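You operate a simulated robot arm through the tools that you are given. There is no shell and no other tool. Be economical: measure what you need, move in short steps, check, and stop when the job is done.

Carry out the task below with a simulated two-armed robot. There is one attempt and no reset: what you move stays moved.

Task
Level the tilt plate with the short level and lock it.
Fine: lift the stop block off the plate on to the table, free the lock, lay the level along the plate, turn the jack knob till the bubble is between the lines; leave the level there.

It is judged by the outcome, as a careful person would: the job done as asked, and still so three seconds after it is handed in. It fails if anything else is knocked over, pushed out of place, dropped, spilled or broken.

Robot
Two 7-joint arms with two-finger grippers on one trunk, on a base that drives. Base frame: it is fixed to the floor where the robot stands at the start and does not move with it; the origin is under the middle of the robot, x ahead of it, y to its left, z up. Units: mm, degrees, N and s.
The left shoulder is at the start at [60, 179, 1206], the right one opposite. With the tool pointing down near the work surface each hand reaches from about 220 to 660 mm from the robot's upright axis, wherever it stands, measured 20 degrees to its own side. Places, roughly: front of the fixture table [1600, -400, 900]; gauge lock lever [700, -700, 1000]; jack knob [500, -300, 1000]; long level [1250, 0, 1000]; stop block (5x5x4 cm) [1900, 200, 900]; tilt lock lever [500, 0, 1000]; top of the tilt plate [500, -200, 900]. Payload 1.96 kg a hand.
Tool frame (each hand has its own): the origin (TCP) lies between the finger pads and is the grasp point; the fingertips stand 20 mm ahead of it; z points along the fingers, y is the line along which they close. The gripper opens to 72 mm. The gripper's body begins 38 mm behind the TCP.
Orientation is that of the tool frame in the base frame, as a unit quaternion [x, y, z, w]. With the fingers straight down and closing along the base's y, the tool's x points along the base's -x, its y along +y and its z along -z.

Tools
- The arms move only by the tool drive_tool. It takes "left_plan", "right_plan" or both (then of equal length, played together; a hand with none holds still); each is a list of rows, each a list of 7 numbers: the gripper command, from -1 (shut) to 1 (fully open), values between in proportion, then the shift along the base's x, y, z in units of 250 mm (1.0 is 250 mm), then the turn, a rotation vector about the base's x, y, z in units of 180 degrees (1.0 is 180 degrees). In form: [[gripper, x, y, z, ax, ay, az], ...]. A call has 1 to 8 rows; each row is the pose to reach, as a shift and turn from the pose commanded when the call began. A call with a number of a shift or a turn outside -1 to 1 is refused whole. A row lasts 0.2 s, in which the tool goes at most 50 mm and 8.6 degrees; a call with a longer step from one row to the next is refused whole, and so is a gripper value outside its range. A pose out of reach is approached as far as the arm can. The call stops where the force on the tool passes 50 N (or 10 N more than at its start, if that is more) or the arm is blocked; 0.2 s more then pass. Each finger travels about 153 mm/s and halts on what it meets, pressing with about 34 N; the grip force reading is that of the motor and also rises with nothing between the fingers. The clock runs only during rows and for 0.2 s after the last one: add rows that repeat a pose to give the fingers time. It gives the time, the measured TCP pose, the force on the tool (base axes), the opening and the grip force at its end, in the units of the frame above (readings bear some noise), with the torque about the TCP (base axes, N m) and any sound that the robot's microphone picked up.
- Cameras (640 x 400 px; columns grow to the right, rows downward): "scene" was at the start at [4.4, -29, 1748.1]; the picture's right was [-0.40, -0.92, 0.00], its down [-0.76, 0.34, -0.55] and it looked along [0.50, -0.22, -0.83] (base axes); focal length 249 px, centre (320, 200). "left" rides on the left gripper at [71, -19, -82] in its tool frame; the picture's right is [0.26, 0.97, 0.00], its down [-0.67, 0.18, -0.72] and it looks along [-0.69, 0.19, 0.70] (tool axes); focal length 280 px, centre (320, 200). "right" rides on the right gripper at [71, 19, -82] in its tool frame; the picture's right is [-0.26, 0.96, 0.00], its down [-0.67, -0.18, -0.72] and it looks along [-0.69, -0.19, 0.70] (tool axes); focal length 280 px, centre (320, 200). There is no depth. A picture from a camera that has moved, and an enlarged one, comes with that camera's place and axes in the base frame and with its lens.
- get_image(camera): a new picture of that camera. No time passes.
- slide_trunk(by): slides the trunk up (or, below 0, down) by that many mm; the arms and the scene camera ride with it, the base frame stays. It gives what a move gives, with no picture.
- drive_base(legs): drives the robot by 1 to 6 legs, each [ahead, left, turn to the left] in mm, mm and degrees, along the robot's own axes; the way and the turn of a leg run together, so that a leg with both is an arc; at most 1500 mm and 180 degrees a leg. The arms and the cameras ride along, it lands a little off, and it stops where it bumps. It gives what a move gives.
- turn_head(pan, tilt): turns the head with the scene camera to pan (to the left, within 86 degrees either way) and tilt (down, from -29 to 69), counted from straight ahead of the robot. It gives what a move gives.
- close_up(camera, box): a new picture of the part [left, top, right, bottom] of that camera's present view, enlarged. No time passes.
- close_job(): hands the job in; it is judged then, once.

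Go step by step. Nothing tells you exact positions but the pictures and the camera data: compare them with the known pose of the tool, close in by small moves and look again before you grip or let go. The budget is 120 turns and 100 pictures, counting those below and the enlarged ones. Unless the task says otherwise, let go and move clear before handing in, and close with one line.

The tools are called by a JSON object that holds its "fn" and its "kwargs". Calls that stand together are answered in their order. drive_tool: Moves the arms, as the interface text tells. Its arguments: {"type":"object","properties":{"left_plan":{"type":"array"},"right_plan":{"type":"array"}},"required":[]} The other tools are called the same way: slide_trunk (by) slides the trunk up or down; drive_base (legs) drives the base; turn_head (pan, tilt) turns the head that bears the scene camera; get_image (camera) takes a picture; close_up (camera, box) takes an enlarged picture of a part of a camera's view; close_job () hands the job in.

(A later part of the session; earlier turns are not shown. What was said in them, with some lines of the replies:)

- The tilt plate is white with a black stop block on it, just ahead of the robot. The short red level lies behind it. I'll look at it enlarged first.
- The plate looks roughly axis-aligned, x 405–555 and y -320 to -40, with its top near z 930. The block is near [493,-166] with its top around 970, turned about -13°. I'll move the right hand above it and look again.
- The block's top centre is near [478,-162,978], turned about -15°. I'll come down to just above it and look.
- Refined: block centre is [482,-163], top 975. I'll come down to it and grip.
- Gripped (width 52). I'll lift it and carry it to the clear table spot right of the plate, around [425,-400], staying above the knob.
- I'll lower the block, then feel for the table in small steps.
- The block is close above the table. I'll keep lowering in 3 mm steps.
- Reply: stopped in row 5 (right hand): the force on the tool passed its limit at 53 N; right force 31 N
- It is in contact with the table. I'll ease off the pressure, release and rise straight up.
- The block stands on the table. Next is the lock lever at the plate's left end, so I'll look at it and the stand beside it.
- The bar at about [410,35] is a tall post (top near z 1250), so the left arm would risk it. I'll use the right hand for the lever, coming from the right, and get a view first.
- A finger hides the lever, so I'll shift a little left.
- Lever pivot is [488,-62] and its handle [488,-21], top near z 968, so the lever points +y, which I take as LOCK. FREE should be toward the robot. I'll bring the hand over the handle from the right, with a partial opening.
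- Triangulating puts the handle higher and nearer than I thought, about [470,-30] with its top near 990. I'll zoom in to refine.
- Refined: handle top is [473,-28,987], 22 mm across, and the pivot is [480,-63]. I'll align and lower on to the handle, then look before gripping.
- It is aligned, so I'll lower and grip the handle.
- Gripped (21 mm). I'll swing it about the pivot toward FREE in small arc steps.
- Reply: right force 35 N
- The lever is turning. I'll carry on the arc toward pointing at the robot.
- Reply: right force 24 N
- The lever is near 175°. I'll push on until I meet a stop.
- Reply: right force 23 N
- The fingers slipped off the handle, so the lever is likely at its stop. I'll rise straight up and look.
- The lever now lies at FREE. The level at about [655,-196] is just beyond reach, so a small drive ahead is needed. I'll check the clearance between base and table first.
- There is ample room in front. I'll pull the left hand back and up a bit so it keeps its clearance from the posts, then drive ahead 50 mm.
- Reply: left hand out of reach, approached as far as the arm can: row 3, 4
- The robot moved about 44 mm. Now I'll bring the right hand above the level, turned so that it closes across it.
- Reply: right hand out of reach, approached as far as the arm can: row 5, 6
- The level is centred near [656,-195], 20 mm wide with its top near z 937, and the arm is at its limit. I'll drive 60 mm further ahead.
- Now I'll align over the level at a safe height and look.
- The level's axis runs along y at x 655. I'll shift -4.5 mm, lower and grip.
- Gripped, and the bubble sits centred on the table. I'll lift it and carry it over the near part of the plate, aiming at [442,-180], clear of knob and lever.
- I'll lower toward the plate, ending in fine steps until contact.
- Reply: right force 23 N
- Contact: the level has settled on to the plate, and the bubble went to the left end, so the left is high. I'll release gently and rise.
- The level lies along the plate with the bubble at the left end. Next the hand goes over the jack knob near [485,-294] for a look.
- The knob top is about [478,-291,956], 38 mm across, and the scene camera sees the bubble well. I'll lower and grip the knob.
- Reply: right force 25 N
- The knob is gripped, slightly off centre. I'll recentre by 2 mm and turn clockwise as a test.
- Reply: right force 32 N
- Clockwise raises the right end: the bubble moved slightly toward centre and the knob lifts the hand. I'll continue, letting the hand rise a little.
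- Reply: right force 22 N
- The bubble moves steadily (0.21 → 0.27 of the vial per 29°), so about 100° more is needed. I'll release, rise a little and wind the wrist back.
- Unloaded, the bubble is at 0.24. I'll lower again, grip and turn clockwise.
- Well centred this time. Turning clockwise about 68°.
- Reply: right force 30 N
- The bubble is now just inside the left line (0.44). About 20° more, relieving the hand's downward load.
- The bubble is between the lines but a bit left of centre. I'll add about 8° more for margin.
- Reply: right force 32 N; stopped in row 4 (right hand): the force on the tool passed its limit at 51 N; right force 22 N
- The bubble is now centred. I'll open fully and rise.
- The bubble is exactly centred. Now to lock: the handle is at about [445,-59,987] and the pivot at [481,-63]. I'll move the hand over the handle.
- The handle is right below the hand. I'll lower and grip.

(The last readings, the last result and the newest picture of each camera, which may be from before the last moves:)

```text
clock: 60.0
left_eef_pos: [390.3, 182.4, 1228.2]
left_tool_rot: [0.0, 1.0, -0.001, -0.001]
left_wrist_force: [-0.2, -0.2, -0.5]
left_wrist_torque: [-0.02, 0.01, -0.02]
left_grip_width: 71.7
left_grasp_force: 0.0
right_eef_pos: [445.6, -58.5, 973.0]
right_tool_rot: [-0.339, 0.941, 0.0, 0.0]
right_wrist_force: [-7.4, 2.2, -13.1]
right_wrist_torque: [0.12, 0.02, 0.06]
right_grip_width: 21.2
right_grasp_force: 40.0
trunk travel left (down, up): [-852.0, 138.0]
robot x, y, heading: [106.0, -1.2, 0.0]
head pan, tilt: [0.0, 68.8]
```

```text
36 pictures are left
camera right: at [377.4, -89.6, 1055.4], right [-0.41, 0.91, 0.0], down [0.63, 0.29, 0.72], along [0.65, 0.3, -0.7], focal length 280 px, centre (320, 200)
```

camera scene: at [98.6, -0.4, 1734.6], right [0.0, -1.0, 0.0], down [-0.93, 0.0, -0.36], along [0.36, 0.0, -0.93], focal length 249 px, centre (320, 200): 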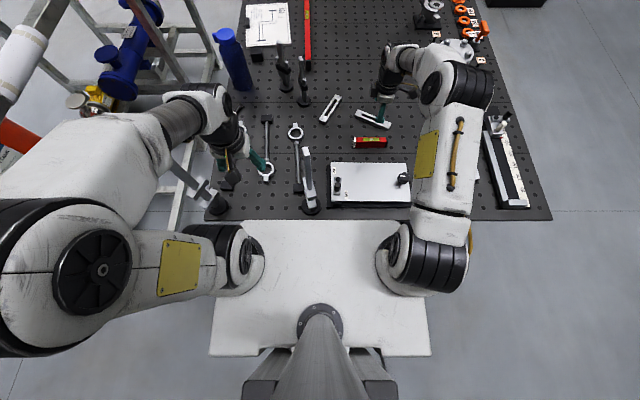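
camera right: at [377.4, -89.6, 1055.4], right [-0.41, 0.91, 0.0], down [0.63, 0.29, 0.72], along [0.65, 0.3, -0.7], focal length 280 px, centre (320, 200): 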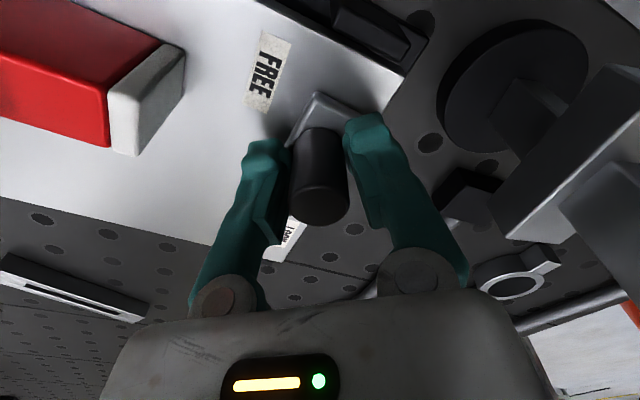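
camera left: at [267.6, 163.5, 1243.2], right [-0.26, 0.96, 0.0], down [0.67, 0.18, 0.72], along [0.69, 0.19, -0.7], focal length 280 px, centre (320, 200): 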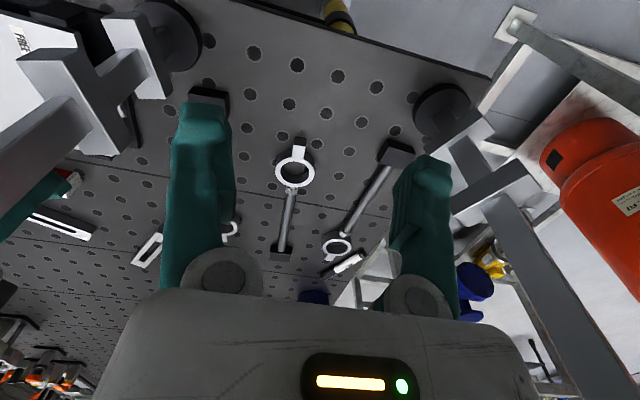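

Gripped. I'll swing the lever back about the pivot to LOCK.

{"fn": "drive_tool", "kwargs": {"right_plan": [[-0.6, 0.005, 0.023, 0.003, 0, 0, -0.008], [-0.6, 0.014, 0.046, 0.003, 0, 0, -0.016], [-0.6, 0.027, 0.067, 0.003, 0, 0, -0.024], [-0.6, 0.044, 0.085, 0.003, 0, 0, -0.032], [-0.6, 0.063, 0.1, 0.003, 0, 0, -0.04], [-0.6, 0.085, 0.112, 0.003, 0, 0, -0.048], [-0.6, 0.108, 0.12, 0.003, 0, 0, -0.055], [-0.6, 0.108, 0.12, 0.003, 0, 0, -0.055]]}}

{"fn": "get_image", "kwargs": {"camera": "right"}}

{"fn": "close_up", "kwargs": {"camera": "scene", "box": [290, 140, 410, 215]}}

```text
clock: 61.8
left_eef_pos: [390.7, 184.5, 1227.6]
left_tool_rot: [-0.001, 1.0, -0.001, -0.001]
left_wrist_force: [0.3, -0.1, 0.5]
left_wrist_torque: [0.0, -0.02, -0.03]
left_grip_width: 71.9
left_grasp_force: 0.1
right_eef_pos: [471.9, -25.9, 977.9]
right_tool_rot: [-0.256, 0.967, -0.001, 0.003]
right_wrist_force: [-4.5, 8.6, -1.0]
right_wrist_torque: [0.02, 0.4, -0.1]
right_grip_width: 19.6
right_grasp_force: 40.2
trunk travel left (down, up): [-852.0, 138.0]
robot x, y, heading: [107.2, 3.4, -0.1]
head pan, tilt: [0.0, 68.8]
```

```text
35 pictures are left
camera right: at [398.8, -44.9, 1059.1], right [-0.25, 0.97, 0.0], down [0.67, 0.18, 0.72], along [0.7, 0.18, -0.69], focal length 280 px, centre (320, 200)
```

right: 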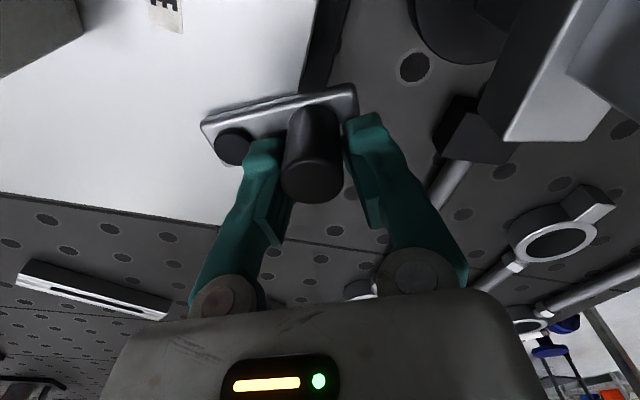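

```text
5.33 times, centred on (350, 178) of scene
camera zoom: at [103.2, 1.8, 1734.7], right [0.0, -1.0, 0.0], down [-0.93, 0.0, -0.36], along [0.36, 0.0, -0.93], focal length 1329 px, centre (160, 320)
```

zoom: 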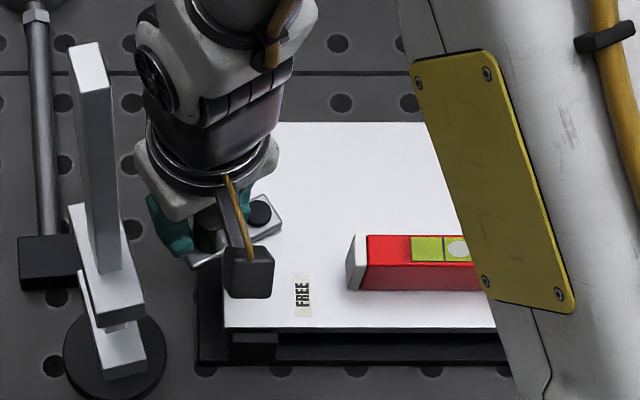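

The handle slipped in the pads and the lever is about 20° short of LOCK. I'll release, rise, and regrip with the fingers closing along x so that a finger pushes it positively.

{"fn": "drive_tool", "kwargs": {"right_plan": [[0.1, 0, 0, 0, 0, 0, 0], [0.33, 0, 0, 0, 0, 0, 0], [0.33, 0, 0, 0.12, 0, 0, 0], [0.33, 0, 0, 0.28, 0, 0, 0], [0.33, 0, -0.02, 0.3, 0, 0, 0.045], [0.33, 0, -0.02, 0.3, 0, 0, 0.09], [0.33, -0.02, -0.02, 0.3, 0, 0, 0.135], [0.33, -0.02, -0.02, 0.3, 0, 0, 0.18]]}}

{"fn": "drive_tool", "kwargs": {"right_plan": [[0.33, 0, 0, 0, 0, 0, 0.04], [0.33, 0, 0, 0, 0, 0, 0.08], [0.33, 0, 0, 0, 0, 0, 0.12], [0.33, 0, 0, 0, 0, 0, 0.12]]}}

{"fn": "get_image", "kwargs": {"camera": "right"}}

{"fn": "close_up", "kwargs": {"camera": "scene", "box": [290, 140, 410, 215]}}

```text
clock: 63.6
left_eef_pos: [390.9, 181.2, 1227.3]
left_tool_rot: [0.0, 1.0, 0.0, -0.001]
left_wrist_force: [0.2, 0.3, 0.1]
left_wrist_torque: [0.02, 0.0, 0.02]
left_grip_width: 72.0
left_grasp_force: 0.1
right_eef_pos: [466.5, -32.0, 1052.5]
right_tool_rot: [-0.517, 0.856, 0.0, 0.002]
right_wrist_force: [-0.1, 0.0, 0.0]
right_wrist_torque: [0.01, -0.04, 0.03]
right_grip_width: 48.1
right_grasp_force: 0.1
trunk travel left (down, up): [-852.0, 138.0]
robot x, y, heading: [111.1, -1.3, -0.1]
head pan, tilt: [0.0, 68.8]
```

```text
clock: 64.6
left_eef_pos: [389.7, 183.4, 1227.9]
left_tool_rot: [0.001, 1.0, 0.0, -0.001]
left_wrist_force: [-0.2, -0.1, -0.2]
left_wrist_torque: [0.01, -0.02, -0.03]
left_grip_width: 72.1
left_grasp_force: 0.0
right_eef_pos: [466.4, -31.8, 1053.8]
right_tool_rot: [-0.669, 0.744, 0.0, 0.002]
right_wrist_force: [0.0, -0.4, -0.3]
right_wrist_torque: [-0.02, -0.06, -0.01]
right_grip_width: 47.8
right_grasp_force: 0.0
trunk travel left (down, up): [-852.0, 138.0]
robot x, y, heading: [107.3, 1.0, -0.1]
head pan, tilt: [0.0, 68.8]
```

```text
33 pictures are left
camera right: at [438.8, -100.3, 1134.7], right [-0.93, 0.36, 0.0], down [0.25, 0.65, 0.72], along [0.26, 0.67, -0.7], focal length 280 px, centre (320, 200)
```

right: 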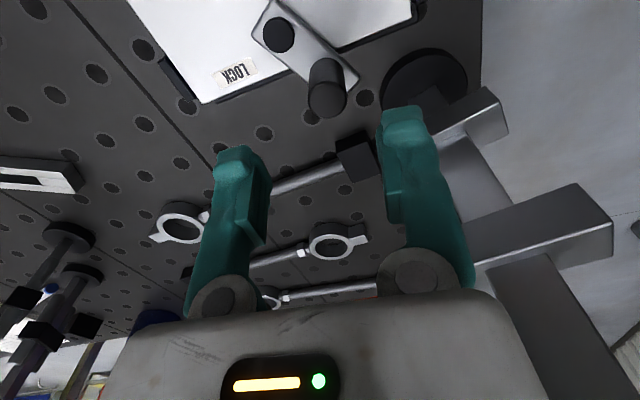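

```text
5.33 times, centred on (350, 178) of scene
camera zoom: at [104.2, -0.4, 1734.6], right [0.0, -1.0, 0.0], down [-0.93, 0.0, -0.36], along [0.36, 0.0, -0.93], focal length 1329 px, centre (160, 320)
```

zoom: 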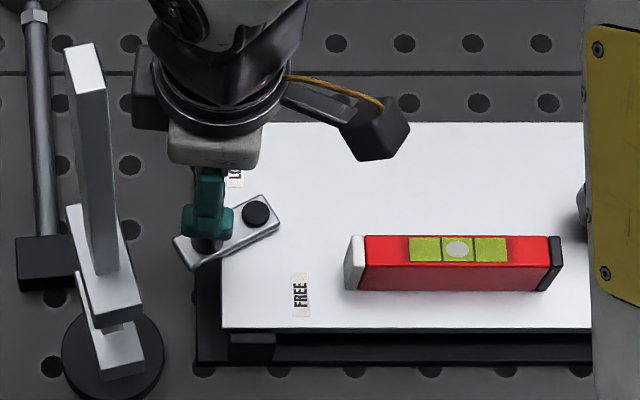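

The handle is at [461,-32] (lever angle 120°), and LOCK was near 100°. I'll lower around it, grip and push in +x to the stop.

{"fn": "drive_tool", "kwargs": {"right_plan": [[0.33, -0.02, 0, -0.15, 0, 0, 0], [0.33, -0.02, 0, -0.28, 0, 0, 0], [0.33, -0.02, 0, -0.312, 0, 0, 0], [-0.2, -0.02, 0, -0.312, 0, 0, 0], [-0.6, -0.02, 0, -0.312, 0, 0, 0], [-0.6, -0.02, 0, -0.312, 0, 0, 0]]}}

{"fn": "drive_tool", "kwargs": {"right_plan": [[-0.6, 0.016, 0.006, 0, 0, 0, 0], [-0.6, 0.032, 0.011, 0, 0, 0, 0], [-0.6, 0.048, 0.014, 0, 0, 0, 0], [-0.6, 0.06, 0.016, 0, 0, 0, 0], [-0.6, 0.072, 0.016, 0, 0, 0, 0], [-0.6, 0.072, 0.016, 0, 0, 0, 0]]}}

{"fn": "get_image", "kwargs": {"camera": "right"}}

```text
clock: 66.0
left_eef_pos: [392.2, 180.7, 1226.3]
left_tool_rot: [0.001, 1.0, 0.0, -0.001]
left_wrist_force: [-0.1, 0.6, -0.4]
left_wrist_torque: [-0.01, 0.02, -0.01]
left_grip_width: 72.1
left_grasp_force: 0.0
right_eef_pos: [460.4, -32.8, 974.4]
right_tool_rot: [-0.668, 0.744, 0.001, 0.003]
right_wrist_force: [1.6, -2.3, 0.7]
right_wrist_torque: [-0.04, 0.01, 0.01]
right_grip_width: 20.8
right_grasp_force: 40.1
trunk travel left (down, up): [-852.0, 138.0]
robot x, y, heading: [108.5, 1.5, 0.0]
head pan, tilt: [0.0, 68.8]
```

```text
clock: 67.4
left_eef_pos: [387.2, 183.6, 1228.5]
left_tool_rot: [0.001, 1.0, -0.001, 0.003]
left_wrist_force: [-0.1, -0.6, -1.1]
left_wrist_torque: [0.01, -0.03, -0.01]
left_grip_width: 72.0
left_grasp_force: 0.0
right_eef_pos: [473.3, -27.3, 974.5]
right_tool_rot: [-0.668, 0.744, 0.0, 0.002]
right_wrist_force: [-32.6, 10.4, -7.7]
right_wrist_torque: [0.73, 0.43, 0.04]
right_grip_width: 20.8
right_grasp_force: 40.4
trunk travel left (down, up): [-852.0, 138.0]
robot x, y, heading: [107.5, 0.4, -0.6]
head pan, tilt: [0.0, 68.8]
```

```text
31 pictures are left
camera right: at [445.9, -95.9, 1057.0], right [-0.93, 0.36, 0.0], down [0.25, 0.65, 0.72], along [0.26, 0.67, -0.7], focal length 280 px, centre (320, 200)
```

right: 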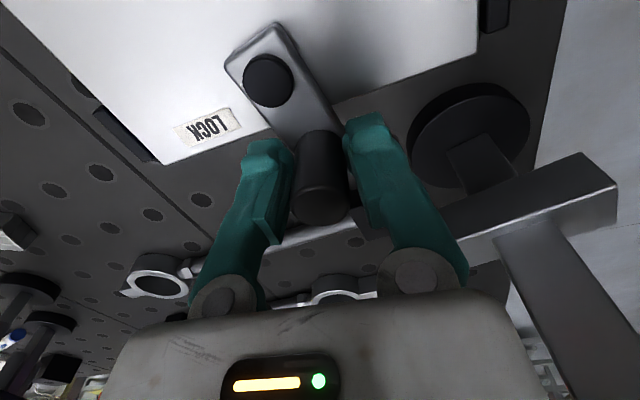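

The handle is back at its original LOCK place and blocked there (33 N), so it is locked. I'll relax, release and rise, then check the bubble.

{"fn": "drive_tool", "kwargs": {"right_plan": [[-0.6, -0.016, 0, 0, 0, 0, 0], [0, -0.016, 0, 0, 0, 0, 0], [0.33, -0.02, 0, 0, 0, 0, 0], [0.33, -0.02, 0, 0.1, 0, 0, 0], [0.33, -0.02, 0, 0.28, 0, 0, 0], [0.33, -0.02, -0.1, 0.4, 0, 0, 0], [0.33, 0, -0.28, 0.42, 0, 0, 0], [0.33, 0.1, -0.45, 0.42, 0, 0, 0]]}}

{"fn": "drive_tool", "kwargs": {"right_plan": [[0.33, 0.05, -0.16, 0, 0, 0, -0.04], [0.33, 0.05, -0.34, 0.05, 0, 0, -0.08], [0.33, 0.05, -0.52, 0.1, 0, 0, -0.12], [0.33, 0, -0.66, 0.15, 0, 0, -0.16], [0.33, 0, -0.66, 0.15, 0, 0, -0.16]]}}

{"fn": "close_up", "kwargs": {"camera": "scene", "box": [360, 175, 410, 205]}}

{"fn": "get_image", "kwargs": {"camera": "scene"}}

{"fn": "close_up", "kwargs": {"camera": "scene", "box": [290, 130, 430, 220]}}

```text
clock: 69.2
left_eef_pos: [392.4, 180.5, 1226.9]
left_tool_rot: [0.002, 1.0, 0.001, 0.0]
left_wrist_force: [-0.3, -0.1, -0.4]
left_wrist_torque: [0.02, 0.01, -0.04]
left_grip_width: 71.9
left_grasp_force: 0.2
right_eef_pos: [505.2, -141.9, 1075.9]
right_tool_rot: [-0.668, 0.744, 0.001, 0.002]
right_wrist_force: [0.3, -0.3, -0.4]
right_wrist_torque: [-0.02, 0.02, -0.04]
right_grip_width: 48.0
right_grasp_force: 0.1
trunk travel left (down, up): [-852.0, 138.0]
robot x, y, heading: [108.8, 2.3, -0.1]
head pan, tilt: [0.0, 68.8]
```

```text
clock: 70.4
left_eef_pos: [390.7, 183.1, 1227.3]
left_tool_rot: [0.0, 1.0, 0.0, -0.001]
left_wrist_force: [0.1, 0.5, -0.3]
left_wrist_torque: [0.02, 0.0, -0.01]
left_grip_width: 71.9
left_grasp_force: 0.2
right_eef_pos: [502.5, -302.9, 1115.1]
right_tool_rot: [-0.461, 0.888, 0.0, 0.002]
right_wrist_force: [-0.5, 0.1, -0.2]
right_wrist_torque: [0.0, -0.01, 0.0]
right_grip_width: 47.9
right_grasp_force: 0.1
trunk travel left (down, up): [-852.0, 138.0]
robot x, y, heading: [104.0, -0.9, -0.1]
head pan, tilt: [0.0, 68.8]
```

```text
12.80 times, centred on (385, 190) of scene
camera zoom: at [104.7, -0.1, 1734.6], right [0.0, -1.0, 0.0], down [-0.93, 0.0, -0.36], along [0.36, 0.0, -0.93], focal length 3189 px, centre (-512, 328)
```

zoom: 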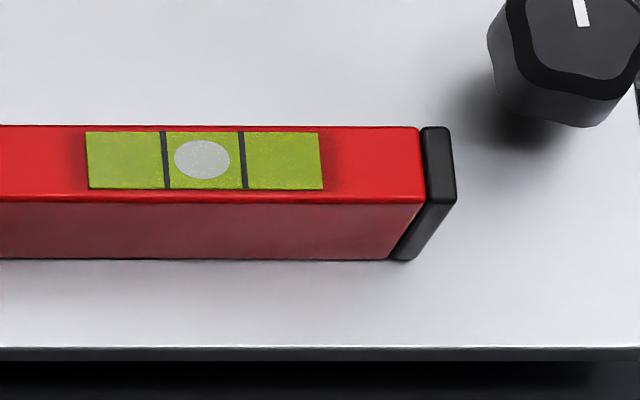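

```text
29 pictures are left
camera scene: at [104.7, -0.1, 1734.6], right [0.0, -1.0, 0.0], down [-0.93, 0.0, -0.36], along [0.36, 0.0, -0.93], focal length 249 px, centre (320, 200)
```

scene: 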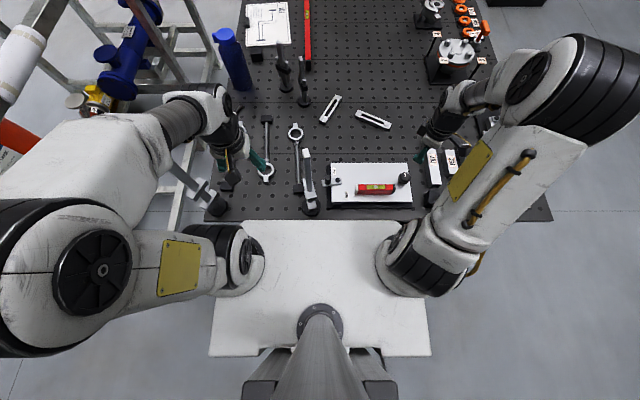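

```text
4.44 times, centred on (360, 175) of scene
camera zoom: at [104.7, -0.1, 1734.6], right [0.0, -1.0, 0.0], down [-0.93, 0.0, -0.36], along [0.36, 0.0, -0.93], focal length 1107 px, centre (142, 311)
```

zoom: 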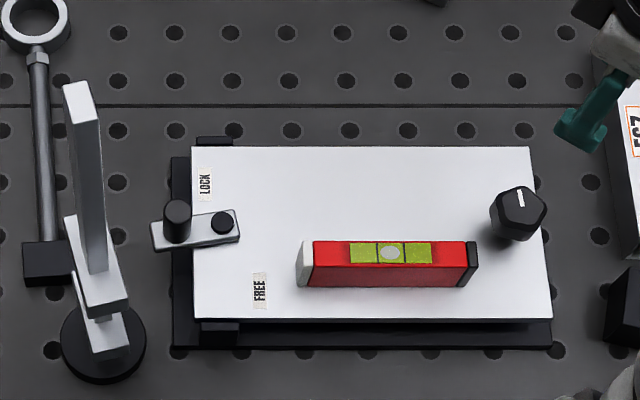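

The bubble is centred between the lines, the lever is back at LOCK, the block stands on the table and both hands are clear. I'm handing in.

{"fn": "close_job", "kwargs": {}}

```text
The job is handed in.
```

The tilt plate is level and locked: the bubble is centred between the lines, the short level is still lying along the plate, and the stop block is on the table to its right.
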